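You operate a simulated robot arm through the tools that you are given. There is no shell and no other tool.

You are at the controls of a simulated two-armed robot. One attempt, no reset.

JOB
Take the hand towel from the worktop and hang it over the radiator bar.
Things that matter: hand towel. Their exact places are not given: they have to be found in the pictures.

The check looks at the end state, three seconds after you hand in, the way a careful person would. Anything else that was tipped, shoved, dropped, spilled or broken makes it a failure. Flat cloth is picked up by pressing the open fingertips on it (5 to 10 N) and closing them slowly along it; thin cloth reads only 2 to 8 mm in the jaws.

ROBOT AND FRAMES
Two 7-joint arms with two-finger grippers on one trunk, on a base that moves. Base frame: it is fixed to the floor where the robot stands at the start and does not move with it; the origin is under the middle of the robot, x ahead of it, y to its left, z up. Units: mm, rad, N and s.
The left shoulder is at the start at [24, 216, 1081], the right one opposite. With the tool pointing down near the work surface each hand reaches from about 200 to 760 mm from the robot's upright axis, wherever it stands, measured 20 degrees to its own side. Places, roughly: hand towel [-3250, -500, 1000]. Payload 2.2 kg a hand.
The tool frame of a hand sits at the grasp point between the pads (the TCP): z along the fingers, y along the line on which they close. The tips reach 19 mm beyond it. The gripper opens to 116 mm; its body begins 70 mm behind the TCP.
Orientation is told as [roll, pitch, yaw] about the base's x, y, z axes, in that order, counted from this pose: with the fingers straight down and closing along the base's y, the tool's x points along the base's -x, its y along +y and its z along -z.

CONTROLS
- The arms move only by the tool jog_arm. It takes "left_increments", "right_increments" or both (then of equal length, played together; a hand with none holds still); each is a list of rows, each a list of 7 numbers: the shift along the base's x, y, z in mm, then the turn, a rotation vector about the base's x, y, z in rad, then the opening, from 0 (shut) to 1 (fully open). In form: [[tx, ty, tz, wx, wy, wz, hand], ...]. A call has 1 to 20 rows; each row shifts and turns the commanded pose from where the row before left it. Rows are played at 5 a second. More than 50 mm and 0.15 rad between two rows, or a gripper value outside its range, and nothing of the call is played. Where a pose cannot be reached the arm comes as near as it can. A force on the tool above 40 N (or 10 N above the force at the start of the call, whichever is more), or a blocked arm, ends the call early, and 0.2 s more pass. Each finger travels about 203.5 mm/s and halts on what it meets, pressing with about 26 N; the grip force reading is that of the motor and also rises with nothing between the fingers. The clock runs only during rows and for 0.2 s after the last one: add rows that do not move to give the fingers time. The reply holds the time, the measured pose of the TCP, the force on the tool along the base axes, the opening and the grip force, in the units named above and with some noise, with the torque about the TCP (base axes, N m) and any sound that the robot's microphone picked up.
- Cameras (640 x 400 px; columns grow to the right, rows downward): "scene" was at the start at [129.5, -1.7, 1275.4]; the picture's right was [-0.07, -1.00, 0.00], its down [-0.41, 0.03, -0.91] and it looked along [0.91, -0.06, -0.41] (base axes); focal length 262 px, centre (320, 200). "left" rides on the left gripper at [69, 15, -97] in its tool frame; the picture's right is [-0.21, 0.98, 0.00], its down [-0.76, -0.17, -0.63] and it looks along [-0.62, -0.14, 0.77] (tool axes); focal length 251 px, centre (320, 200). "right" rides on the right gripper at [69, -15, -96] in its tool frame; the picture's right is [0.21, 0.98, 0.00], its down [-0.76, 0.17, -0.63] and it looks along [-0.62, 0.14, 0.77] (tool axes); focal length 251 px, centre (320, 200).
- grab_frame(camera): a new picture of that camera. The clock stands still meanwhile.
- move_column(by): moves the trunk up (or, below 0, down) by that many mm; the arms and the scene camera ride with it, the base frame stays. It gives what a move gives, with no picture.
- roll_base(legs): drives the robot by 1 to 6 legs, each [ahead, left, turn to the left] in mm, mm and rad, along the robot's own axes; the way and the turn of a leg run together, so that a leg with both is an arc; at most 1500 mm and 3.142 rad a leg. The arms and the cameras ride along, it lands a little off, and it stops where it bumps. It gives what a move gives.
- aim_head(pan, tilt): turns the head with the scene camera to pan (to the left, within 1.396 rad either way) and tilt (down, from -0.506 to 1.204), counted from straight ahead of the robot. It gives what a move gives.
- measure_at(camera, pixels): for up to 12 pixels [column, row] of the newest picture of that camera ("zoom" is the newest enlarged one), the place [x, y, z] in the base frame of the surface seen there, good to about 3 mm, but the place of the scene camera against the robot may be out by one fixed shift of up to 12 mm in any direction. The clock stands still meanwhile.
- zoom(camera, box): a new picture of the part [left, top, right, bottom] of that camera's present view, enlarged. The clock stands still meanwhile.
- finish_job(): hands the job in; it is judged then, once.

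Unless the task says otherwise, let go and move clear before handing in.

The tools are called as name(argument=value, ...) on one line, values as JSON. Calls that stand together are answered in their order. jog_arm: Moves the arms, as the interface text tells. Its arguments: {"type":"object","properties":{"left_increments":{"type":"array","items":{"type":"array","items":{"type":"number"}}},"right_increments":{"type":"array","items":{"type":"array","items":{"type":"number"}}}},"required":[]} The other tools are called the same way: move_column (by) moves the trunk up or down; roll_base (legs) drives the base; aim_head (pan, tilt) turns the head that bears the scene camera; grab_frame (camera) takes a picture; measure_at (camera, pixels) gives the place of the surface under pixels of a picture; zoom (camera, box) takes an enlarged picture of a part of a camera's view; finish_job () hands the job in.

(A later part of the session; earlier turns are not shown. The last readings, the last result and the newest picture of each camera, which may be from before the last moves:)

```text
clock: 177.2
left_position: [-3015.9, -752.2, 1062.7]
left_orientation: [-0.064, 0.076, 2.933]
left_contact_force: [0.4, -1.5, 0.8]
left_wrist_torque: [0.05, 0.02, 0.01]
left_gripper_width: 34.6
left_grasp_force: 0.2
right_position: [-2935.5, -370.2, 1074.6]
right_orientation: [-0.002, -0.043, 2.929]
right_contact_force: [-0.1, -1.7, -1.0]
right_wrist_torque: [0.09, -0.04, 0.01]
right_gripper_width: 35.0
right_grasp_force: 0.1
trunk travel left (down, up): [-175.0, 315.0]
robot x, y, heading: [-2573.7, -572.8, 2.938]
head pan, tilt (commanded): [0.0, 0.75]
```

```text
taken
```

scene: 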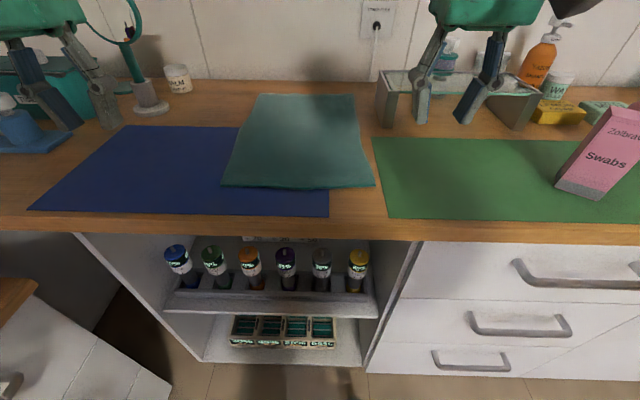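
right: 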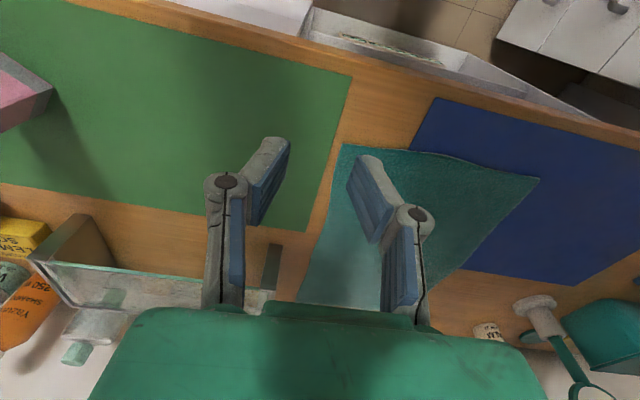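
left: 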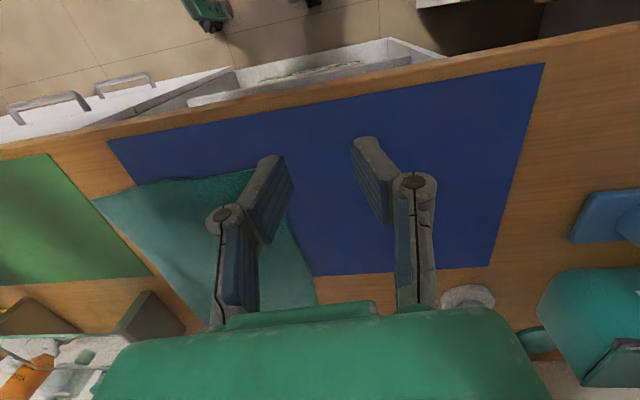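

I'll measure the towel's near corners with the hand cameras to remove the scene camera's offset.

measure_at(camera="right", pixels=[[346, 150], [534, 181], [440, 160], [400, 200], [470, 200], [345, 200], [330, 240], [440, 100], [350, 100]])

measure_at(camera="left", pixels=[[98, 202], [180, 195], [230, 185], [300, 270], [140, 240], [160, 185], [320, 150]])

```text
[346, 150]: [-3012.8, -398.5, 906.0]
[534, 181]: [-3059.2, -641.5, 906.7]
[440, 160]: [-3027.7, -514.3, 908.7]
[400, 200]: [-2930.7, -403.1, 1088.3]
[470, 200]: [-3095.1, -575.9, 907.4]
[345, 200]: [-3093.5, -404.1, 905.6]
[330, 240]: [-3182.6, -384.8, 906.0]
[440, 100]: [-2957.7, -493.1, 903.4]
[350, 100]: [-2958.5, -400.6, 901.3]
```

```text
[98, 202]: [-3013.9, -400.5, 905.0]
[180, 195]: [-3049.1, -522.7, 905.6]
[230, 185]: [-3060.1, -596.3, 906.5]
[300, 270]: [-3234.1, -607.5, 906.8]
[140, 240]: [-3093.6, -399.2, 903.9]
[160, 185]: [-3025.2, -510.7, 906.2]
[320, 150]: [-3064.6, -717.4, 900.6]
```

The hand cameras agree: towel corners (-3013,-400) and (-3059,-641), surface z≈906. I'll level both hands and move them above pinch points ±80 mm from the middle, about 40 mm inside the near edge, open 70 mm.

jog_arm(left_increments=[[-9, 20, -7, -0.0059, 0.011, 0.0015, 0.6], [-9, 20, -7, -0.0059, 0.011, 0.0015, 0.6], [-9, 20, -7, -0.0059, 0.011, 0.0015, 0.6], [-9, 20, -7, -0.0059, 0.011, 0.0015, 0.6], [-9, 20, -7, -0.0059, 0.011, 0.0015, 0.6], [-9, 20, -7, -0.0059, 0.011, 0.0015, 0.6], [-10, 20, -7, -0.0059, 0.011, 0.0015, 0.6], [-10, 20, -7, -0.0059, 0.011, 0.0015, 0.6], [0, 0, 0, 0, 0, 0, 0.6], [0, 0, 0, 0, 0, 0, 0.6]], right_increments=[[-15, -8, -9, -0.0011, -0.0053, 0.002, 0.6], [-15, -8, -9, -0.0011, -0.0053, 0.002, 0.6], [-15, -8, -9, -0.0011, -0.0053, 0.002, 0.6], [-16, -8, -9, -0.0011, -0.0053, 0.002, 0.6], [-16, -8, -9, -0.0011, -0.0053, 0.002, 0.6], [-16, -8, -9, -0.0011, -0.0053, 0.002, 0.6], [-16, -8, -9, -0.0011, -0.0053, 0.002, 0.6], [-16, -8, -9, -0.0011, -0.0053, 0.002, 0.6], [0, 0, 0, 0, 0, 0, 0.6], [0, 0, 0, 0, 0, 0, 0.6]])

grab_frame(camera="scene")

grab_frame(camera="left")

grab_frame(camera="right")

```text
clock: 179.4
left_position: [-3085.4, -578.8, 1012.1]
left_orientation: [0.011, -0.004, 2.945]
left_contact_force: [0.0, -0.2, 0.1]
left_wrist_torque: [-0.01, -0.01, -0.02]
left_gripper_width: 69.5
left_grasp_force: 0.0
right_position: [-3059.4, -420.8, 1000.6]
right_orientation: [0.005, 0.003, 2.942]
right_contact_force: [0.6, -0.3, -0.2]
right_wrist_torque: [-0.01, -0.01, 0.02]
right_gripper_width: 69.8
right_grasp_force: 0.1
trunk travel left (down, up): [-175.0, 315.0]
robot x, y, heading: [-2568.4, -570.0, 2.935]
head pan, tilt (commanded): [0.0, 0.75]
```

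```text
taken
```

scene: 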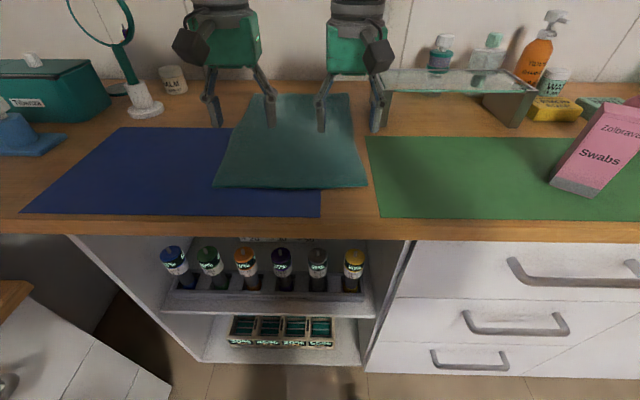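

```text
taken
```

left: 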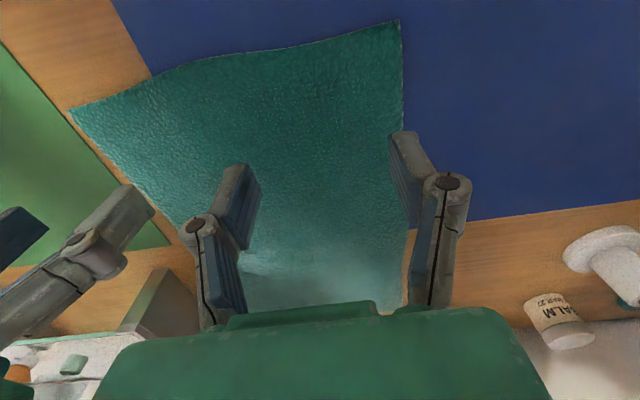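

```text
taken
```

right: 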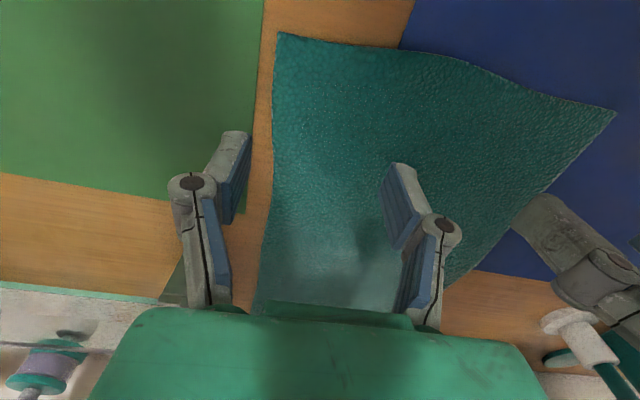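

Both hands sit about 14 mm too far right. I'll shift them left and go down to about 20 mm above the towel.

jog_arm(left_increments=[[-1, -5, -14, -0.003, 0, 0, 0.6], [-1, -5, -14, -0.003, 0, 0, 0.6], [-1, -4, -14, -0.003, 0, 0, 0.6], [0, 0, -14, 0, 0, 0, 0.6], [0, 0, -10, 0, 0, 0, 0.6], [0, 0, 0, 0, 0, 0, 0.6]], right_increments=[[-1, -5, -12, 0, 0, 0, 0.6], [-1, -5, -12, 0, 0, 0, 0.6], [-1, -4, -12, 0, 0, 0, 0.6], [0, 0, -12, 0, 0, 0, 0.6], [0, 0, -7, 0, 0, 0, 0.6], [0, 0, 0, 0, 0, 0, 0.6]])

grab_frame(camera="left")

grab_frame(camera="right")

```text
clock: 180.8
left_position: [-3090.1, -595.7, 946.0]
left_orientation: [0.019, -0.001, 2.945]
left_contact_force: [0.2, 0.5, -0.8]
left_wrist_torque: [0.01, -0.01, 0.01]
left_gripper_width: 69.6
left_grasp_force: 0.1
right_position: [-3061.7, -437.6, 945.7]
right_orientation: [0.002, 0.001, 2.942]
right_contact_force: [-0.5, 0.3, 0.6]
right_wrist_torque: [0.0, -0.03, 0.02]
right_gripper_width: 69.7
right_grasp_force: 0.1
trunk travel left (down, up): [-175.0, 315.0]
robot x, y, heading: [-2570.3, -573.1, 2.93]
head pan, tilt (commanded): [0.0, 0.75]
```

```text
taken
```

left: 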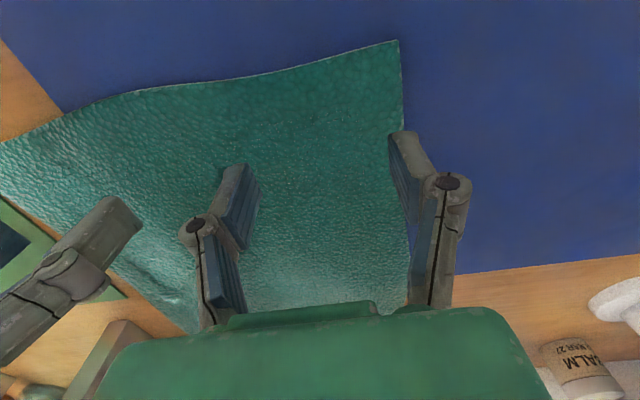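

```text
taken
```

right: 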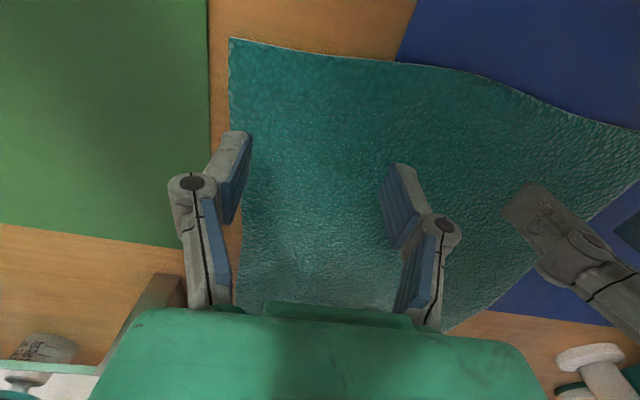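

The left hand's outer finger (405,150) is right at the towel's edge. I'll move the left hand 8 mm inward, narrow the opening to 52 mm and go down closer.

jog_arm(left_increments=[[1, 4, -4, -0.01, 0.002, 0, 0.45], [0.5, 4, -4, -0.009, 0.002, 0, 0.45], [0, 0, -4, 0, 0, 0, 0.45], [0, 0, -3, 0, 0, 0, 0.45], [0, 0, 0, 0, 0, 0, 0.45]], right_increments=[[0, 0, -4, 0, 0, 0, 0.45], [0, 0, -4, 0, 0, 0, 0.45], [0, 0, -4, 0, 0, 0, 0.45], [0, 0, -3, 0, 0, 0, 0.45], [0, 0, 0, 0, 0, 0, 0.45]])

grab_frame(camera="left")

grab_frame(camera="right")

```text
clock: 182.0
left_position: [-3088.5, -589.2, 929.9]
left_orientation: [0.038, -0.001, 2.945]
left_contact_force: [0.4, 0.1, -0.8]
left_wrist_torque: [0.01, -0.01, 0.02]
left_gripper_width: 52.2
left_grasp_force: 0.1
right_position: [-3060.4, -436.6, 931.8]
right_orientation: [0.005, 0.002, 2.943]
right_contact_force: [0.5, -0.2, 0.0]
right_wrist_torque: [-0.01, -0.02, -0.02]
right_gripper_width: 52.0
right_grasp_force: 0.0
trunk travel left (down, up): [-175.0, 315.0]
robot x, y, heading: [-2567.5, -572.7, 2.933]
head pan, tilt (commanded): [0.0, 0.75]
```

```text
taken
```

left: 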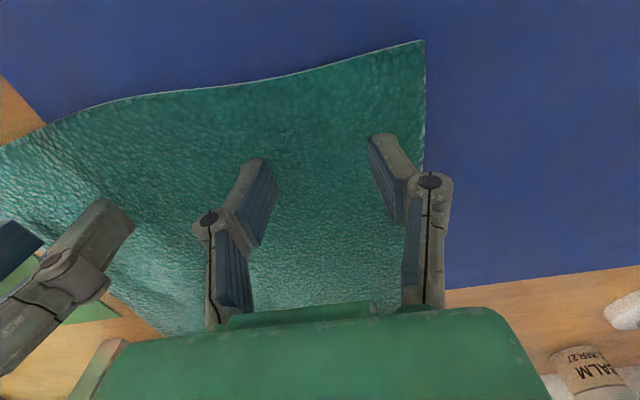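

```text
taken
```

right: 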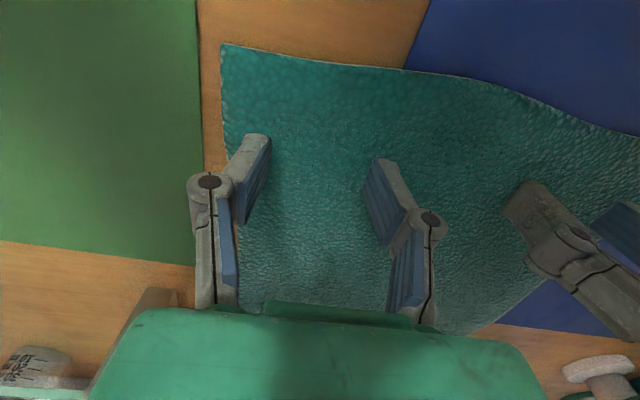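

Both hands' fingers are now over the towel and ~5 mm above it. I'll fix the left hand's small roll and lower gently until I feel contact.

jog_arm(left_increments=[[0, 0, 0, 0.018, -0.003, 0, 0.45], [0, 0, -1, 0.018, -0.003, 0, 0.45], [0, 0, -2, 0, 0, 0, 0.45], [0, 0, -2, 0, 0, 0, 0.45], [0, 0, 0, 0, 0, 0, 0.45]], right_increments=[[0, 0, 0, 0, 0, 0, 0.45], [0, 0, -2, 0, 0, 0, 0.45], [0, 0, -2, 0, 0, 0, 0.45], [0, 0, -2, 0, 0, 0, 0.45], [0, 0, 0, 0, 0, 0, 0.45]])

```text
clock: 183.2
left_position: [-3089.1, -587.9, 925.3]
left_orientation: [0.002, -0.007, 2.945]
left_contact_force: [0.9, -0.7, 6.2]
left_wrist_torque: [-0.03, 0.0, 0.0]
left_gripper_width: 52.6
left_grasp_force: 0.0
right_position: [-3061.8, -436.0, 925.0]
right_orientation: [0.005, 0.001, 2.941]
right_contact_force: [-0.1, -0.5, 1.6]
right_wrist_torque: [-0.02, 0.0, 0.03]
right_gripper_width: 52.1
right_grasp_force: 0.0
trunk travel left (down, up): [-175.0, 315.0]
robot x, y, heading: [-2567.6, -572.8, 2.94]
head pan, tilt (commanded): [0.0, 0.75]
```

Contact: left presses 6.2 N, right just touches at 1.6 N. I'll close the left hand slowly first to gather the cloth.

jog_arm(left_increments=[[0, 0, 0, 0, 0, 0, 0.42], [0, 0, 0, 0, 0, 0, 0.38], [0, 0, 0, 0, 0, 0, 0.34], [0, 0, 0, 0, 0, 0, 0.3], [0, 0, 0, 0, 0, 0, 0.26], [0, 0, 0, 0, 0, 0, 0.22], [0, 0, 0, 0, 0, 0, 0.18], [0, 0, 0, 0, 0, 0, 0.14], [0, 0, 0, 0, 0, 0, 0.1], [0, 0, 0, 0, 0, 0, 0.06], [0, 0, 0, 0, 0, 0, 0.03], [0, 0, 0, 0, 0, 0, 0.0], [0, 0, 0, 0, 0, 0, 0.0], [0, 0, 0, 0, 0, 0, 0.0]])

grab_frame(camera="left")

```text
clock: 186.2
left_position: [-3088.5, -588.0, 924.7]
left_orientation: [0.003, -0.004, 2.945]
left_contact_force: [-0.3, -1.2, 3.9]
left_wrist_torque: [-0.04, 0.03, 0.0]
left_gripper_width: 5.1
left_grasp_force: 26.5
right_position: [-3060.6, -437.2, 925.2]
right_orientation: [0.006, 0.002, 2.943]
right_contact_force: [-0.5, 0.3, 2.3]
right_wrist_torque: [-0.04, 0.01, 0.0]
right_gripper_width: 52.5
right_grasp_force: 0.3
trunk travel left (down, up): [-175.0, 315.0]
robot x, y, heading: [-2568.0, -569.6, 2.935]
head pan, tilt (commanded): [0.0, 0.75]
```

```text
taken
```

left: 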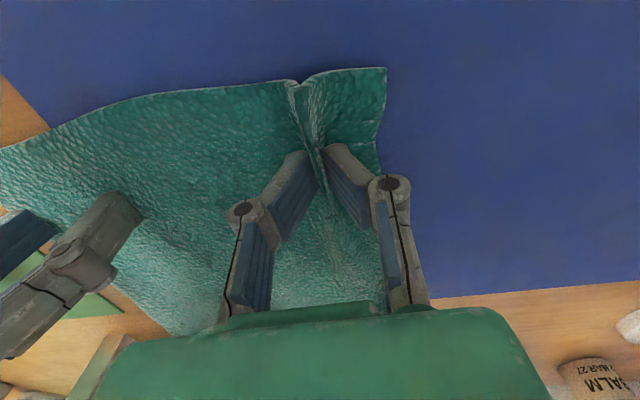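

The left jaws hold cloth (5.1 mm, a ridge at (310,130)). Now I'll press the right hand a bit more and close it the same way.

jog_arm(right_increments=[[0, 0, -1.5, 0, 0, 0, 0.45], [0, 0, 0, 0, 0, 0, 0.42], [0, 0, 0, 0, 0, 0, 0.38], [0, 0, 0, 0, 0, 0, 0.34], [0, 0, 0, 0, 0, 0, 0.3], [0, 0, 0, 0, 0, 0, 0.26], [0, 0, 0, 0, 0, 0, 0.22], [0, 0, 0, 0, 0, 0, 0.18], [0, 0, 0, 0, 0, 0, 0.14], [0, 0, 0, 0, 0, 0, 0.1], [0, 0, 0, 0, 0, 0, 0.06], [0, 0, 0, 0, 0, 0, 0.03], [0, 0, 0, 0, 0, 0, 0.0], [0, 0, 0, 0, 0, 0, 0.0], [0, 0, 0, 0, 0, 0, 0.0]], left_increments=[[0, 0, 0, 0, 0, 0, 0.0], [0, 0, 0, 0, 0, 0, 0.0], [0, 0, 0, 0, 0, 0, 0.0], [0, 0, 0, 0, 0, 0, 0.0], [0, 0, 0, 0, 0, 0, 0.0], [0, 0, 0, 0, 0, 0, 0.0], [0, 0, 0, 0, 0, 0, 0.0], [0, 0, 0, 0, 0, 0, 0.0], [0, 0, 0, 0, 0, 0, 0.0], [0, 0, 0, 0, 0, 0, 0.0], [0, 0, 0, 0, 0, 0, 0.0], [0, 0, 0, 0, 0, 0, 0.0], [0, 0, 0, 0, 0, 0, 0.0], [0, 0, 0, 0, 0, 0, 0.0], [0, 0, 0, 0, 0, 0, 0.0]])

grab_frame(camera="right")

grab_frame(camera="left")

```text
clock: 189.4
left_position: [-3088.8, -588.1, 924.5]
left_orientation: [0.002, -0.002, 2.946]
left_contact_force: [1.6, 2.4, 3.7]
left_wrist_torque: [0.0, -0.03, 0.01]
left_gripper_width: 5.4
left_grasp_force: 26.4
right_position: [-3060.8, -436.4, 923.4]
right_orientation: [0.004, 0.001, 2.942]
right_contact_force: [-0.4, -2.9, 1.9]
right_wrist_torque: [-0.04, 0.01, 0.04]
right_gripper_width: 5.9
right_grasp_force: 26.2
trunk travel left (down, up): [-175.0, 315.0]
robot x, y, heading: [-2568.0, -569.6, 2.936]
head pan, tilt (commanded): [0.0, 0.75]
```

```text
taken
```

right: 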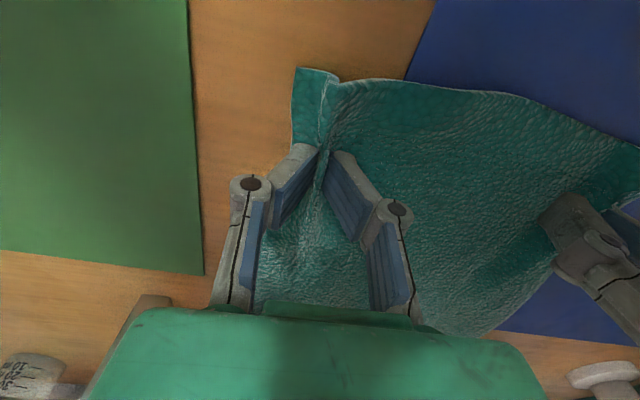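

```text
taken
```

left: 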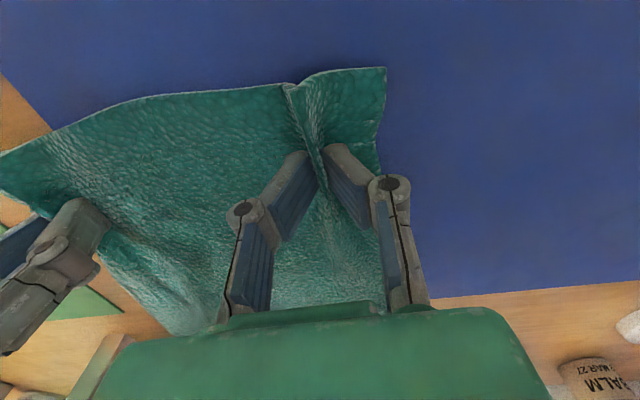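

Both jaws hold cloth (5.4 and 5.9 mm) with slight tension between the hands. I'll bring them 4 mm closer each and lift slowly to test the grip.

jog_arm(left_increments=[[0.8, 4, 2, 0, 0, 0, 0], [0, 0, 8, 0, 0, 0, 0], [0, 0, 10, 0, 0, 0, 0], [0, 0, 10, 0, 0, 0, 0], [0, 0, 12, 0, 0, 0, 0], [0, 0, 12, 0, 0, 0, 0], [0, 0, 12, 0, 0, 0, 0], [0, 0, 12, 0, 0, 0, 0], [0, 0, 12, 0, 0, 0, 0], [0, 0, 12, 0, 0, 0, 0]], right_increments=[[-0.8, -4, 2, 0, 0, 0, 0], [0, 0, 8, 0, 0, 0, 0], [0, 0, 10, 0, 0, 0, 0], [0, 0, 10, 0, 0, 0, 0], [0, 0, 12, 0, 0, 0, 0], [0, 0, 12, 0, 0, 0, 0], [0, 0, 12, 0, 0, 0, 0], [0, 0, 12, 0, 0, 0, 0], [0, 0, 12, 0, 0, 0, 0], [0, 0, 12, 0, 0, 0, 0]])

grab_frame(camera="scene")

```text
clock: 191.6
left_position: [-3085.8, -584.3, 1027.8]
left_orientation: [0.001, -0.004, 2.947]
left_contact_force: [-0.7, -0.5, -0.4]
left_wrist_torque: [0.06, -0.03, -0.03]
left_gripper_width: 5.0
left_grasp_force: 25.6
right_position: [-3061.2, -439.9, 1026.1]
right_orientation: [0.006, 0.002, 2.942]
right_contact_force: [-0.1, 0.6, 0.8]
right_wrist_torque: [-0.04, -0.01, 0.01]
right_gripper_width: 5.5
right_grasp_force: 25.8
trunk travel left (down, up): [-175.0, 315.0]
robot x, y, heading: [-2566.2, -572.8, 2.934]
head pan, tilt (commanded): [0.0, 0.75]
```

```text
taken
```

scene: 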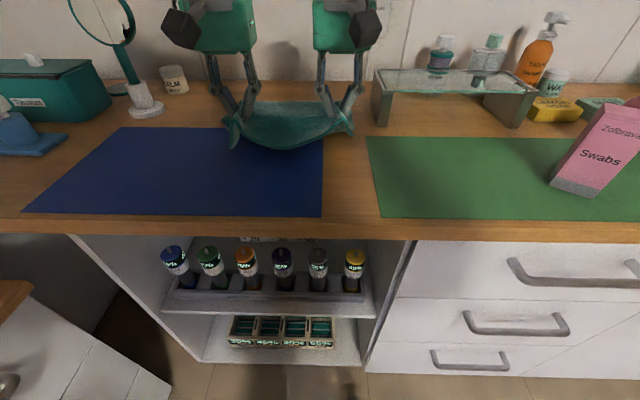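

Both hands hold the towel. I'll raise the trunk to lift it clear of the worktop, watching that nothing else moves.

move_column(by=150)

move_column(by=140)

aim_head(pan=0, tilt=0.7)

grab_frame(camera="scene")

```text
clock: 193.4
left_position: [-3087.6, -584.5, 1178.1]
left_orientation: [0.002, -0.004, 2.946]
left_contact_force: [-0.2, -0.1, -0.1]
left_wrist_torque: [0.06, -0.02, 0.01]
left_gripper_width: 5.0
left_grasp_force: 26.2
right_position: [-3063.6, -439.5, 1176.2]
right_orientation: [0.004, 0.003, 2.944]
right_contact_force: [-0.2, 0.3, 0.3]
right_wrist_torque: [0.0, -0.01, -0.01]
right_gripper_width: 5.4
right_grasp_force: 26.0
trunk travel left (down, up): [-325.0, 165.0]
robot x, y, heading: [-2568.1, -573.6, 2.934]
head pan, tilt (commanded): [0.0, 0.75]
```

```text
clock: 195.1
left_position: [-3085.5, -583.0, 1316.5]
left_orientation: [0.002, -0.004, 2.947]
left_contact_force: [-0.9, 0.7, -0.2]
left_wrist_torque: [0.04, -0.02, 0.0]
left_gripper_width: 5.2
left_grasp_force: 25.4
right_position: [-3062.9, -440.3, 1315.7]
right_orientation: [0.006, 0.002, 2.942]
right_contact_force: [0.4, -0.7, 0.1]
right_wrist_torque: [-0.03, 0.0, 0.04]
right_gripper_width: 5.3
right_grasp_force: 26.1
trunk travel left (down, up): [-465.0, 25.0]
robot x, y, heading: [-2569.4, -571.3, 2.936]
head pan, tilt (commanded): [0.0, 0.75]
```

```text
clock: 195.7
left_position: [-3087.1, -584.1, 1317.0]
left_orientation: [0.002, -0.002, 2.946]
left_contact_force: [0.6, 0.2, 0.4]
left_wrist_torque: [0.07, -0.04, 0.02]
left_gripper_width: 5.2
left_grasp_force: 26.5
right_position: [-3062.8, -439.6, 1316.1]
right_orientation: [0.004, 0.0, 2.942]
right_contact_force: [-0.4, -0.2, -0.2]
right_wrist_torque: [-0.02, -0.01, -0.05]
right_gripper_width: 5.6
right_grasp_force: 26.0
trunk travel left (down, up): [-465.0, 25.0]
robot x, y, heading: [-2567.4, -568.7, 2.934]
head pan, tilt (commanded): [0.0, 0.7]
```

```text
taken
```

scene: 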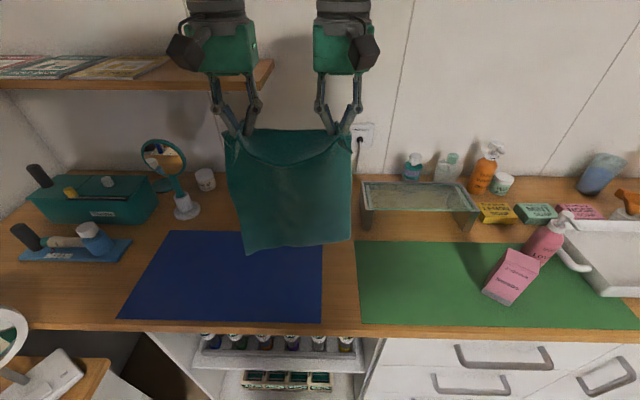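

The towel hangs freely from both hands and nothing else moved. I'll back away from the worktop and then lower the trunk for driving.

roll_base(legs=[[-450, 0, 0]])

move_column(by=-290)

grab_frame(camera="scene")

```text
clock: 198.4
left_position: [-2646.9, -675.0, 1316.9]
left_orientation: [0.002, -0.002, 2.939]
left_contact_force: [1.0, 0.0, -0.2]
left_wrist_torque: [0.06, -0.03, 0.0]
left_gripper_width: 5.3
left_grasp_force: 26.5
right_position: [-2621.1, -531.1, 1315.6]
right_orientation: [0.003, 0.0, 2.935]
right_contact_force: [-0.3, -0.1, -0.2]
right_wrist_torque: [-0.01, -0.01, -0.02]
right_gripper_width: 5.5
right_grasp_force: 25.6
trunk travel left (down, up): [-465.0, 25.0]
robot x, y, heading: [-2128.4, -663.3, 2.93]
head pan, tilt (commanded): [0.0, 0.7]
```

```text
clock: 201.3
left_position: [-2641.2, -676.5, 1029.4]
left_orientation: [0.002, -0.006, 2.941]
left_contact_force: [1.3, -0.1, 0.1]
left_wrist_torque: [0.05, -0.03, -0.01]
left_gripper_width: 5.1
left_grasp_force: 25.9
right_position: [-2615.2, -533.2, 1027.7]
right_orientation: [0.003, -0.001, 2.936]
right_contact_force: [-0.9, 0.2, 0.2]
right_wrist_torque: [0.0, 0.01, 0.0]
right_gripper_width: 5.4
right_grasp_force: 25.9
trunk travel left (down, up): [-175.0, 315.0]
robot x, y, heading: [-2129.5, -665.0, 2.925]
head pan, tilt (commanded): [0.0, 0.7]
```

```text
taken
```

scene: 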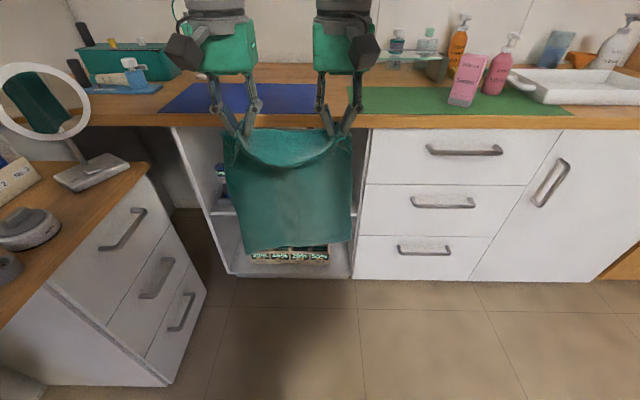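

The towel is held well. I'll back towards the bathroom door area (the way behind me is clear) and check the position along the way.

roll_base(legs=[[0, 0, -0.175], [-820, 0, 0]])

roll_base(legs=[[-800, 0, 0]])

grab_frame(camera="scene")

```text
clock: 206.4
left_position: [-1871.3, -895.9, 1029.0]
left_orientation: [0.003, -0.006, 2.758]
left_contact_force: [-1.2, 0.1, 0.1]
left_wrist_torque: [0.04, 0.02, 0.01]
left_gripper_width: 5.4
left_grasp_force: 26.0
right_position: [-1821.7, -759.9, 1028.4]
right_orientation: [0.005, -0.001, 2.755]
right_contact_force: [0.0, -0.2, 0.3]
right_wrist_torque: [0.0, 0.01, 0.07]
right_gripper_width: 5.6
right_grasp_force: 26.1
trunk travel left (down, up): [-175.0, 315.0]
robot x, y, heading: [-1367.1, -981.3, 2.746]
head pan, tilt (commanded): [0.0, 0.7]
```

```text
clock: 210.7
left_position: [-1145.5, -1197.3, 1030.8]
left_orientation: [0.005, -0.01, 2.734]
left_contact_force: [0.1, 0.8, -0.7]
left_wrist_torque: [0.04, 0.0, 0.03]
left_gripper_width: 5.4
left_grasp_force: 26.5
right_position: [-1092.1, -1063.1, 1029.2]
right_orientation: [0.003, -0.006, 2.727]
right_contact_force: [0.3, 0.1, -0.5]
right_wrist_torque: [0.03, 0.01, 0.04]
right_gripper_width: 5.5
right_grasp_force: 25.6
trunk travel left (down, up): [-175.0, 315.0]
robot x, y, heading: [-642.6, -1294.2, 2.72]
head pan, tilt (commanded): [0.0, 0.7]
```

```text
taken
```

scene: 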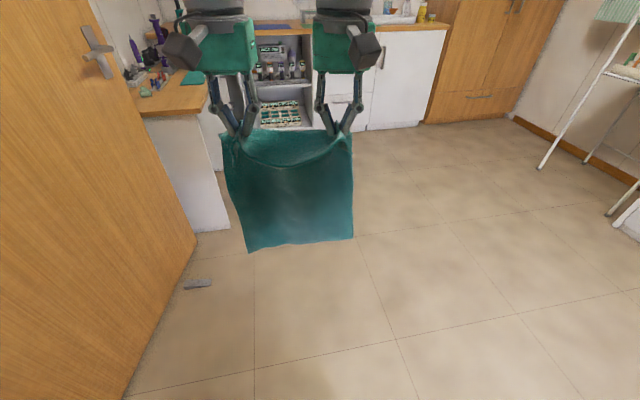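

I'm at (-643,-1294) with the towel safe. I'll pull the hands back 100 mm so they clear the wall later, then turn to face away from the bathroom and back in.

jog_arm(left_increments=[[11.4, -5.1, 0, 0, 0, 0, 0], [11.4, -5.1, 0, 0, 0, 0, 0], [11.4, -5.1, 0, 0, 0, 0, 0], [11.4, -5.1, 0, 0, 0, 0, 0], [11.4, -5.1, 0, 0, 0, 0, 0], [11.4, -5.1, 0, 0, 0, 0, 0], [11.4, -5.1, 0, 0, 0, 0, 0], [11.4, -5.1, 0, 0, 0, 0, 0], [0, 0, 0, 0, 0, 0, 0]], right_increments=[[11.4, -5.1, 0, 0, 0, 0, 0], [11.4, -5.1, 0, 0, 0, 0, 0], [11.4, -5.1, 0, 0, 0, 0, 0], [11.4, -5.1, 0, 0, 0, 0, 0], [11.4, -5.1, 0, 0, 0, 0, 0], [11.4, -5.1, 0, 0, 0, 0, 0], [11.4, -5.1, 0, 0, 0, 0, 0], [11.4, -5.1, 0, 0, 0, 0, 0], [0, 0, 0, 0, 0, 0, 0]])

roll_base(legs=[[0, 0, -1.364]])

aim_head(pan=1.39, tilt=0.3)

grab_frame(camera="scene")

```text
clock: 212.7
left_position: [-1051.9, -1241.8, 1031.2]
left_orientation: [0.002, -0.012, 2.733]
left_contact_force: [-0.3, 0.3, 0.2]
left_wrist_torque: [0.04, -0.05, -0.02]
left_gripper_width: 5.2
left_grasp_force: 26.6
right_position: [-1000.0, -1107.0, 1030.2]
right_orientation: [0.005, -0.007, 2.727]
right_contact_force: [0.9, -0.6, -1.1]
right_wrist_torque: [-0.04, -0.04, 0.07]
right_gripper_width: 5.7
right_grasp_force: 26.1
trunk travel left (down, up): [-175.0, 315.0]
robot x, y, heading: [-646.3, -1292.6, 2.723]
head pan, tilt (commanded): [0.0, 0.7]
```

```text
clock: 216.4
left_position: [-677.9, -881.1, 1032.4]
left_orientation: [0.001, -0.012, 1.369]
left_contact_force: [0.6, 0.5, -0.4]
left_wrist_torque: [0.01, 0.01, 0.02]
left_gripper_width: 5.1
left_grasp_force: 25.6
right_position: [-534.4, -905.6, 1031.1]
right_orientation: [0.002, -0.009, 1.363]
right_contact_force: [0.3, -0.3, 0.2]
right_wrist_torque: [0.02, -0.02, 0.04]
right_gripper_width: 5.1
right_grasp_force: 25.7
trunk travel left (down, up): [-175.0, 315.0]
robot x, y, heading: [-645.1, -1292.0, 1.357]
head pan, tilt (commanded): [0.0, 0.7]
```

```text
clock: 217.9
left_position: [-678.2, -883.2, 1033.0]
left_orientation: [0.002, -0.012, 1.371]
left_contact_force: [0.8, -0.1, 0.2]
left_wrist_torque: [0.05, -0.03, -0.01]
left_gripper_width: 5.3
left_grasp_force: 26.5
right_position: [-535.0, -907.2, 1032.4]
right_orientation: [0.004, -0.012, 1.364]
right_contact_force: [0.2, 0.3, -0.2]
right_wrist_torque: [0.01, 0.01, 0.04]
right_gripper_width: 5.3
right_grasp_force: 26.0
trunk travel left (down, up): [-175.0, 315.0]
robot x, y, heading: [-645.7, -1290.6, 1.361]
head pan, tilt (commanded): [1.389, 0.3]
```

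```text
taken
```

scene: 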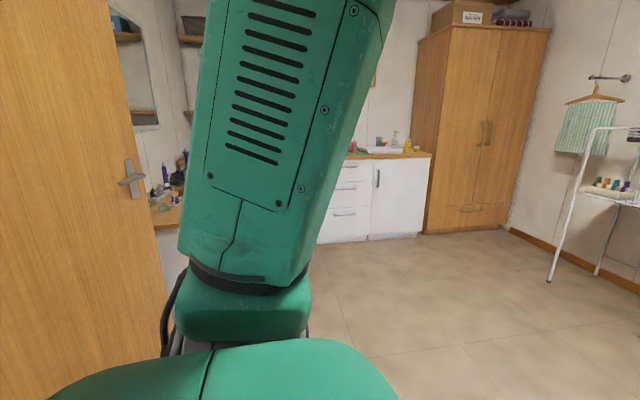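

I'm lined up at u≈-362 mm from the right jamb and square to the doorway. Before reversing I'll measure how far the left arm sticks out, since that side passes nearest the jamb.

measure_at(camera="scene", pixels=[[210, 100], [250, 150], [330, 50], [200, 250], [180, 300], [350, 20], [190, 340], [150, 30]])

aim_head(pan=1.1, tilt=-0.3)

grab_frame(camera="scene")

```text
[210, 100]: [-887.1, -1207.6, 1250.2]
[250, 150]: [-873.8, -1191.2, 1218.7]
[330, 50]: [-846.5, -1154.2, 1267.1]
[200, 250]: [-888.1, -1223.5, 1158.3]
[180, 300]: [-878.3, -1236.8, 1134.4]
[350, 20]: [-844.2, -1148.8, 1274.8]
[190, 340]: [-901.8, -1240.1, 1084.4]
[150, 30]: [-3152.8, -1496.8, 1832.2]
```

```text
clock: 218.9
left_position: [-678.0, -883.5, 1033.3]
left_orientation: [0.004, -0.014, 1.37]
left_contact_force: [0.4, 1.2, -0.7]
left_wrist_torque: [0.0, -0.04, 0.01]
left_gripper_width: 5.4
left_grasp_force: 26.0
right_position: [-533.1, -907.5, 1033.4]
right_orientation: [0.003, -0.01, 1.365]
right_contact_force: [-0.1, 0.2, -0.5]
right_wrist_torque: [-0.02, 0.04, -0.01]
right_gripper_width: 5.7
right_grasp_force: 26.5
trunk travel left (down, up): [-175.0, 315.0]
robot x, y, heading: [-640.5, -1291.2, 1.358]
head pan, tilt (commanded): [1.1, -0.3]
```

```text
taken
```

scene: 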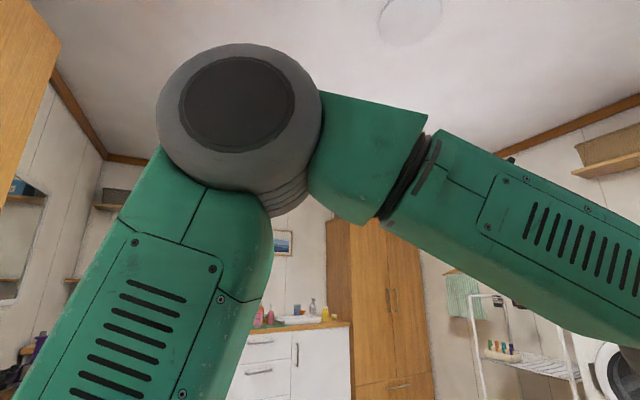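

measure_at(camera="scene", pixels=[[240, 100], [170, 100], [230, 60], [300, 120], [150, 200], [100, 300], [60, 380], [350, 150], [165, 140]])

aim_head(pan=-1.1, tilt=-0.3)

grab_frame(camera="scene")

measure_at(camera="scene", pixels=[[400, 100], [470, 100], [410, 60], [340, 120], [490, 200], [540, 300], [580, 380]])

```text
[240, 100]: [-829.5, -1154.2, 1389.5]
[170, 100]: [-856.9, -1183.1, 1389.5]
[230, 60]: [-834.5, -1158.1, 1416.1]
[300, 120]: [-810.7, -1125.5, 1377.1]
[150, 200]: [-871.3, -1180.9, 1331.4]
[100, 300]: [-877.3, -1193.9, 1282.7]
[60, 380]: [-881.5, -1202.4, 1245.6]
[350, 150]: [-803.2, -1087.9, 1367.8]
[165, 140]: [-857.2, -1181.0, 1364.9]
```

```text
clock: 221.0
left_position: [-678.2, -883.5, 1032.3]
left_orientation: [0.003, -0.013, 1.371]
left_contact_force: [-0.7, -1.0, 0.1]
left_wrist_torque: [0.01, 0.0, 0.02]
left_gripper_width: 5.6
left_grasp_force: 26.1
right_position: [-534.8, -908.4, 1033.1]
right_orientation: [0.004, -0.009, 1.365]
right_contact_force: [-0.3, -0.2, 0.9]
right_wrist_torque: [0.01, 0.05, -0.02]
right_gripper_width: 5.5
right_grasp_force: 26.5
trunk travel left (down, up): [-175.0, 315.0]
robot x, y, heading: [-645.4, -1290.7, 1.356]
head pan, tilt (commanded): [-1.1, -0.3]
```

```text
taken
```

scene: 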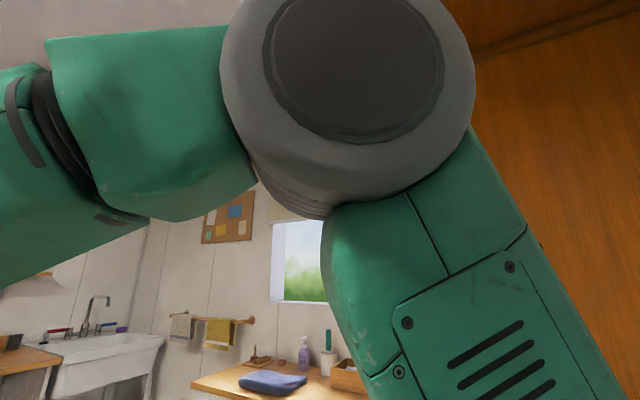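

```text
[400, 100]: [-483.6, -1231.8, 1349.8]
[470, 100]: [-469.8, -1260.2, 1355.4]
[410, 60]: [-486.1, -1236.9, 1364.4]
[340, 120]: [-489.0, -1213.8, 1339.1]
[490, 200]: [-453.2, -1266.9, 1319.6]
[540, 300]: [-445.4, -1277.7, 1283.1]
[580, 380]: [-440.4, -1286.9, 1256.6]
```

With the lean, the left arm reaches about 370 mm from centre and the right about 300 mm. I'll shift 75 mm to my right to centre between jamb and curtain, then start reversing in short legs.

roll_base(legs=[[0, -75, 0], [-350, 0, 0]])

aim_head(pan=1.39, tilt=0.2)

grab_frame(camera="scene")

```text
clock: 223.9
left_position: [-691.9, -1242.2, 1032.6]
left_orientation: [-0.007, -0.013, 1.368]
left_contact_force: [-1.3, 0.2, -0.2]
left_wrist_torque: [0.04, -0.02, 0.0]
left_gripper_width: 5.4
left_grasp_force: 26.4
right_position: [-548.9, -1267.3, 1033.0]
right_orientation: [-0.005, -0.012, 1.365]
right_contact_force: [-0.8, -0.6, 0.6]
right_wrist_torque: [0.04, -0.07, -0.01]
right_gripper_width: 5.8
right_grasp_force: 26.2
trunk travel left (down, up): [-175.0, 315.0]
robot x, y, heading: [-647.1, -1648.3, 1.358]
head pan, tilt (commanded): [-1.1, -0.3]
```

```text
clock: 226.2
left_position: [-705.8, -1243.0, 1032.4]
left_orientation: [-0.014, -0.014, 1.372]
left_contact_force: [-2.4, 0.6, 0.5]
left_wrist_torque: [-0.02, -0.12, -0.04]
left_gripper_width: 5.4
left_grasp_force: 26.0
right_position: [-562.1, -1264.5, 1031.0]
right_orientation: [-0.011, -0.012, 1.371]
right_contact_force: [-1.4, -0.1, -1.0]
right_wrist_torque: [-0.03, -0.14, -0.01]
right_gripper_width: 5.3
right_grasp_force: 26.4
trunk travel left (down, up): [-175.0, 315.0]
robot x, y, heading: [-658.1, -1650.5, 1.356]
head pan, tilt (commanded): [1.389, 0.201]
```

```text
taken
```

scene: 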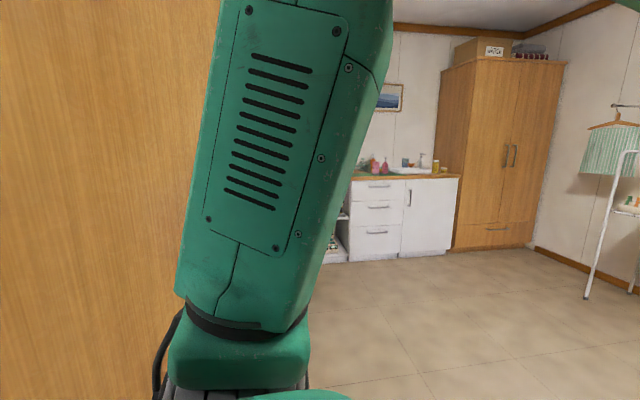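

Position u≈-432, v≈-542: good. The readings hint at some sway again, so I'll sample it before going on.

aim_head(pan=1.39, tilt=0.22)

aim_head(pan=1.39, tilt=0.2)

aim_head(pan=1.39, tilt=0.22)

aim_head(pan=1.39, tilt=0.2)

```text
clock: 226.8
left_position: [-646.3, -1252.8, 1036.7]
left_orientation: [0.035, -0.016, 1.367]
left_contact_force: [1.6, 0.0, -0.4]
left_wrist_torque: [-0.01, 0.01, 0.0]
left_gripper_width: 5.3
left_grasp_force: 25.7
right_position: [-503.6, -1278.5, 1031.9]
right_orientation: [0.037, -0.012, 1.361]
right_contact_force: [1.2, 0.4, 0.5]
right_wrist_torque: [-0.01, 0.07, -0.02]
right_gripper_width: 5.6
right_grasp_force: 25.6
trunk travel left (down, up): [-175.0, 315.0]
robot x, y, heading: [-644.9, -1656.7, 1.357]
head pan, tilt (commanded): [1.389, 0.22]
```

```text
clock: 227.4
left_position: [-629.5, -1257.5, 1037.6]
left_orientation: [0.049, -0.018, 1.363]
left_contact_force: [1.0, -0.6, -0.2]
left_wrist_torque: [0.01, 0.13, 0.0]
left_gripper_width: 5.6
left_grasp_force: 26.5
right_position: [-487.8, -1281.2, 1032.8]
right_orientation: [0.049, -0.01, 1.361]
right_contact_force: [2.5, -0.6, -0.4]
right_wrist_torque: [0.03, 0.12, 0.01]
right_gripper_width: 5.3
right_grasp_force: 25.9
trunk travel left (down, up): [-175.0, 315.0]
robot x, y, heading: [-641.5, -1654.5, 1.352]
head pan, tilt (commanded): [1.389, 0.201]
```

```text
clock: 228.0
left_position: [-690.1, -1245.0, 1032.7]
left_orientation: [-0.001, -0.017, 1.369]
left_contact_force: [-0.9, 0.3, -0.2]
left_wrist_torque: [-0.04, -0.09, 0.03]
left_gripper_width: 5.6
left_grasp_force: 26.0
right_position: [-548.0, -1268.7, 1031.8]
right_orientation: [0.002, -0.011, 1.368]
right_contact_force: [-1.3, -0.5, -0.8]
right_wrist_torque: [-0.04, -0.08, -0.01]
right_gripper_width: 5.5
right_grasp_force: 25.8
trunk travel left (down, up): [-175.0, 315.0]
robot x, y, heading: [-652.8, -1647.9, 1.354]
head pan, tilt (commanded): [1.389, 0.22]
```

```text
clock: 228.6
left_position: [-696.4, -1243.3, 1034.9]
left_orientation: [-0.006, -0.012, 1.372]
left_contact_force: [-0.6, 0.4, -0.1]
left_wrist_torque: [0.0, -0.1, 0.02]
left_gripper_width: 5.3
left_grasp_force: 26.4
right_position: [-554.5, -1268.1, 1033.2]
right_orientation: [-0.004, -0.013, 1.368]
right_contact_force: [-1.3, 0.4, -1.2]
right_wrist_torque: [0.0, -0.1, 0.01]
right_gripper_width: 5.5
right_grasp_force: 26.2
trunk travel left (down, up): [-175.0, 315.0]
robot x, y, heading: [-658.1, -1651.1, 1.357]
head pan, tilt (commanded): [1.389, 0.201]
```

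It rocks ±0.03 rad again with the hands pulled in. Extending the hands damped it before, so I'll push them forward again by 100 mm and sample.

jog_arm(left_increments=[[5.3, 24.4, 0, 0, 0, 0, 0], [5.3, 24.4, 0, 0, 0, 0, 0], [5.3, 24.4, 0, 0, 0, 0, 0], [5.3, 24.4, 0, 0, 0, 0, 0]], right_increments=[[5.3, 24.4, 0, 0, 0, 0, 0], [5.3, 24.4, 0, 0, 0, 0, 0], [5.3, 24.4, 0, 0, 0, 0, 0], [5.3, 24.4, 0, 0, 0, 0, 0]])

aim_head(pan=1.39, tilt=0.21)

aim_head(pan=1.39, tilt=0.2)

aim_head(pan=1.39, tilt=0.21)

aim_head(pan=1.39, tilt=0.2)

aim_head(pan=1.39, tilt=0.21)

aim_head(pan=1.39, tilt=0.2)

```text
clock: 229.8
left_position: [-626.3, -1163.4, 1040.8]
left_orientation: [0.044, -0.022, 1.371]
left_contact_force: [1.2, -1.8, -0.8]
left_wrist_torque: [0.11, 0.13, 0.01]
left_gripper_width: 5.1
left_grasp_force: 26.2
right_position: [-480.6, -1186.3, 1032.3]
right_orientation: [0.045, -0.017, 1.365]
right_contact_force: [0.5, -0.7, 1.6]
right_wrist_torque: [0.05, 0.16, 0.01]
right_gripper_width: 5.5
right_grasp_force: 26.3
trunk travel left (down, up): [-175.0, 315.0]
robot x, y, heading: [-651.7, -1651.9, 1.353]
head pan, tilt (commanded): [1.389, 0.201]
stopped in row 4 (left hand): the arm was blocked; the commanded pose is now the measured one
```

```text
clock: 230.4
left_position: [-676.6, -1151.3, 1036.5]
left_orientation: [0.004, -0.018, 1.377]
left_contact_force: [-1.6, 1.4, 0.1]
left_wrist_torque: [-0.08, -0.1, 0.0]
left_gripper_width: 5.5
left_grasp_force: 26.0
right_position: [-531.0, -1173.3, 1032.2]
right_orientation: [0.005, -0.017, 1.372]
right_contact_force: [-1.7, 0.0, -0.9]
right_wrist_torque: [0.02, -0.14, -0.01]
right_gripper_width: 5.2
right_grasp_force: 25.4
trunk travel left (down, up): [-175.0, 315.0]
robot x, y, heading: [-659.7, -1645.1, 1.357]
head pan, tilt (commanded): [1.389, 0.209]
```

```text
clock: 231.1
left_position: [-668.0, -1151.4, 1037.8]
left_orientation: [0.01, -0.018, 1.375]
left_contact_force: [-1.2, 0.0, 0.7]
left_wrist_torque: [-0.03, -0.11, 0.01]
left_gripper_width: 5.2
left_grasp_force: 26.0
right_position: [-521.2, -1174.3, 1030.4]
right_orientation: [0.012, -0.014, 1.374]
right_contact_force: [-1.0, 0.8, -0.1]
right_wrist_torque: [0.0, -0.11, -0.01]
right_gripper_width: 5.0
right_grasp_force: 25.8
trunk travel left (down, up): [-175.0, 315.0]
robot x, y, heading: [-659.4, -1649.1, 1.35]
head pan, tilt (commanded): [1.389, 0.201]
```

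```text
clock: 231.7
left_position: [-620.2, -1161.4, 1039.4]
left_orientation: [0.047, -0.02, 1.371]
left_contact_force: [2.0, -0.1, -1.1]
left_wrist_torque: [0.04, 0.13, 0.01]
left_gripper_width: 5.4
left_grasp_force: 25.9
right_position: [-474.8, -1184.6, 1028.4]
right_orientation: [0.049, -0.014, 1.364]
right_contact_force: [1.4, -1.0, 0.1]
right_wrist_torque: [0.04, 0.2, 0.01]
right_gripper_width: 5.4
right_grasp_force: 26.3
trunk travel left (down, up): [-175.0, 315.0]
robot x, y, heading: [-648.6, -1650.7, 1.357]
head pan, tilt (commanded): [1.389, 0.209]
```

```text
clock: 232.3
left_position: [-635.0, -1158.8, 1038.4]
left_orientation: [0.035, -0.019, 1.37]
left_contact_force: [0.9, -1.4, -0.5]
left_wrist_torque: [0.02, 0.07, -0.02]
left_gripper_width: 5.6
left_grasp_force: 25.6
right_position: [-490.6, -1180.8, 1030.6]
right_orientation: [0.038, -0.012, 1.368]
right_contact_force: [0.3, 0.3, -0.7]
right_wrist_torque: [-0.03, 0.09, 0.01]
right_gripper_width: 5.5
right_grasp_force: 26.0
trunk travel left (down, up): [-175.0, 315.0]
robot x, y, heading: [-653.5, -1652.0, 1.354]
head pan, tilt (commanded): [1.389, 0.201]
```

```text
clock: 232.9
left_position: [-678.3, -1149.2, 1036.7]
left_orientation: [0.004, -0.019, 1.376]
left_contact_force: [-2.3, 1.1, 0.3]
left_wrist_torque: [-0.07, -0.2, -0.05]
left_gripper_width: 5.5
left_grasp_force: 26.2
right_position: [-531.7, -1172.2, 1029.8]
right_orientation: [0.003, -0.015, 1.372]
right_contact_force: [-2.1, 0.9, -0.3]
right_wrist_torque: [-0.02, -0.16, -0.01]
right_gripper_width: 5.6
right_grasp_force: 26.2
trunk travel left (down, up): [-175.0, 315.0]
robot x, y, heading: [-659.4, -1648.1, 1.359]
head pan, tilt (commanded): [1.389, 0.209]
```

```text
clock: 233.5
left_position: [-657.3, -1153.2, 1038.2]
left_orientation: [0.018, -0.022, 1.373]
left_contact_force: [0.2, 0.0, 0.0]
left_wrist_torque: [-0.02, -0.01, -0.01]
left_gripper_width: 5.3
left_grasp_force: 26.7
right_position: [-512.2, -1176.4, 1030.5]
right_orientation: [0.02, -0.014, 1.369]
right_contact_force: [-0.6, 0.3, -1.1]
right_wrist_torque: [0.01, -0.01, 0.0]
right_gripper_width: 5.5
right_grasp_force: 26.3
trunk travel left (down, up): [-175.0, 315.0]
robot x, y, heading: [-655.6, -1650.4, 1.358]
head pan, tilt (commanded): [1.389, 0.201]
```

The rocking is slowly fading (±0.02). I'll lower the trunk by 100 mm for stability and let it settle a bit more before reversing through the door.

move_column(by=-100)

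aim_head(pan=1.39, tilt=0.25)

aim_head(pan=1.39, tilt=0.2)

aim_head(pan=1.39, tilt=0.25)

aim_head(pan=1.39, tilt=0.2)

aim_head(pan=1.39, tilt=0.25)

aim_head(pan=1.39, tilt=0.2)

```text
clock: 234.8
left_position: [-627.1, -1161.9, 939.4]
left_orientation: [0.042, -0.019, 1.369]
left_contact_force: [1.6, -0.1, -0.6]
left_wrist_torque: [0.0, 0.11, 0.02]
left_gripper_width: 5.6
left_grasp_force: 25.5
right_position: [-480.9, -1181.9, 930.4]
right_orientation: [0.045, -0.014, 1.365]
right_contact_force: [0.4, -0.6, 0.5]
right_wrist_torque: [0.03, 0.1, 0.01]
right_gripper_width: 5.5
right_grasp_force: 26.3
trunk travel left (down, up): [-75.0, 415.0]
robot x, y, heading: [-651.2, -1649.2, 1.352]
head pan, tilt (commanded): [1.389, 0.201]
```

```text
clock: 235.4
left_position: [-651.6, -1155.1, 938.0]
left_orientation: [0.024, -0.018, 1.374]
left_contact_force: [-0.1, -0.4, -0.2]
left_wrist_torque: [0.01, -0.07, 0.0]
left_gripper_width: 5.6
left_grasp_force: 25.7
right_position: [-504.8, -1175.9, 930.7]
right_orientation: [0.024, -0.013, 1.368]
right_contact_force: [-0.3, -0.2, 0.5]
right_wrist_torque: [-0.01, 0.02, -0.01]
right_gripper_width: 5.4
right_grasp_force: 25.9
trunk travel left (down, up): [-75.0, 415.0]
robot x, y, heading: [-657.9, -1652.6, 1.355]
head pan, tilt (commanded): [1.389, 0.25]
```

```text
clock: 236.1
left_position: [-667.2, -1152.3, 936.7]
left_orientation: [0.01, -0.016, 1.376]
left_contact_force: [-0.8, -0.8, -0.5]
left_wrist_torque: [-0.03, -0.07, -0.02]
left_gripper_width: 5.3
left_grasp_force: 25.8
right_position: [-521.9, -1173.6, 929.7]
right_orientation: [0.011, -0.013, 1.37]
right_contact_force: [-1.8, 0.7, -0.1]
right_wrist_torque: [0.0, -0.05, 0.01]
right_gripper_width: 5.5
right_grasp_force: 26.4
trunk travel left (down, up): [-75.0, 415.0]
robot x, y, heading: [-661.8, -1650.2, 1.356]
head pan, tilt (commanded): [1.389, 0.201]
```

```text
clock: 236.7
left_position: [-657.3, -1153.2, 938.3]
left_orientation: [0.019, -0.02, 1.374]
left_contact_force: [0.5, 0.2, 0.8]
left_wrist_torque: [-0.02, -0.05, -0.02]
left_gripper_width: 5.4
left_grasp_force: 26.4
right_position: [-510.2, -1176.8, 930.9]
right_orientation: [0.021, -0.014, 1.369]
right_contact_force: [-0.5, 0.3, 0.7]
right_wrist_torque: [-0.05, -0.02, 0.02]
right_gripper_width: 5.5
right_grasp_force: 25.8
trunk travel left (down, up): [-75.0, 415.0]
robot x, y, heading: [-654.7, -1655.2, 1.354]
head pan, tilt (commanded): [1.389, 0.25]
```

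```text
clock: 237.3
left_position: [-638.0, -1158.2, 939.2]
left_orientation: [0.034, -0.019, 1.372]
left_contact_force: [0.9, -0.6, -0.9]
left_wrist_torque: [0.05, 0.06, -0.01]
left_gripper_width: 5.0
left_grasp_force: 26.1
right_position: [-491.0, -1181.0, 930.6]
right_orientation: [0.036, -0.013, 1.365]
right_contact_force: [1.0, -1.0, -0.2]
right_wrist_torque: [0.02, 0.09, 0.01]
right_gripper_width: 5.3
right_grasp_force: 26.2
trunk travel left (down, up): [-75.0, 415.0]
robot x, y, heading: [-651.1, -1654.7, 1.358]
head pan, tilt (commanded): [1.389, 0.201]
```

```text
clock: 238.0
left_position: [-639.1, -1156.8, 937.6]
left_orientation: [0.033, -0.019, 1.373]
left_contact_force: [0.2, 0.8, -0.5]
left_wrist_torque: [0.02, 0.05, 0.01]
left_gripper_width: 5.2
left_grasp_force: 26.1
right_position: [-493.2, -1180.0, 931.6]
right_orientation: [0.035, -0.014, 1.366]
right_contact_force: [0.3, 0.0, 0.2]
right_wrist_torque: [-0.02, 0.1, -0.01]
right_gripper_width: 5.4
right_grasp_force: 25.8
trunk travel left (down, up): [-75.0, 415.0]
robot x, y, heading: [-655.4, -1649.8, 1.357]
head pan, tilt (commanded): [1.389, 0.25]
```

```text
clock: 238.6
left_position: [-653.4, -1155.3, 937.7]
left_orientation: [0.021, -0.018, 1.373]
left_contact_force: [0.0, 0.3, 0.1]
left_wrist_torque: [0.02, -0.02, -0.04]
left_gripper_width: 5.5
left_grasp_force: 25.7
right_position: [-508.3, -1177.0, 930.1]
right_orientation: [0.024, -0.013, 1.368]
right_contact_force: [0.2, 0.1, 0.2]
right_wrist_torque: [0.0, -0.02, -0.01]
right_gripper_width: 5.5
right_grasp_force: 26.3
trunk travel left (down, up): [-75.0, 415.0]
robot x, y, heading: [-658.5, -1651.8, 1.355]
head pan, tilt (commanded): [1.389, 0.201]
```

The sway has dropped to ±0.012. Position is still u≈-430, v≈-540, so I'll reverse 380 mm and check.

roll_base(legs=[[-380, 0, 0]])

grab_frame(camera="scene")

```text
clock: 241.1
left_position: [-735.3, -1544.8, 938.6]
left_orientation: [0.025, -0.02, 1.378]
left_contact_force: [-0.1, -0.9, -1.4]
left_wrist_torque: [0.02, 0.03, 0.04]
left_gripper_width: 5.3
left_grasp_force: 25.8
right_position: [-589.1, -1566.4, 931.0]
right_orientation: [0.028, -0.016, 1.375]
right_contact_force: [-0.1, 0.2, 0.6]
right_wrist_torque: [0.01, 0.0, 0.01]
right_gripper_width: 5.5
right_grasp_force: 26.0
trunk travel left (down, up): [-75.0, 415.0]
robot x, y, heading: [-740.8, -2037.4, 1.364]
head pan, tilt (commanded): [1.389, 0.201]
```

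```text
taken
```

scene: 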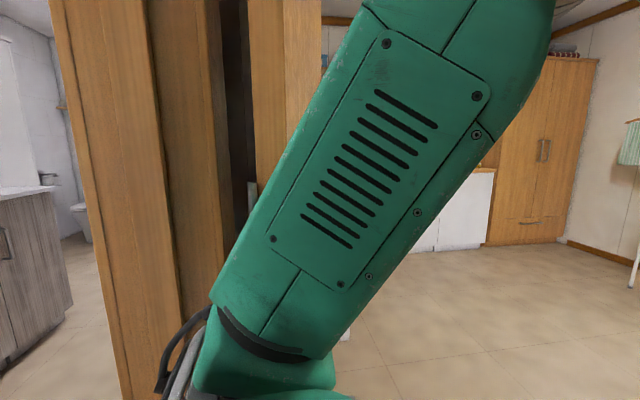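

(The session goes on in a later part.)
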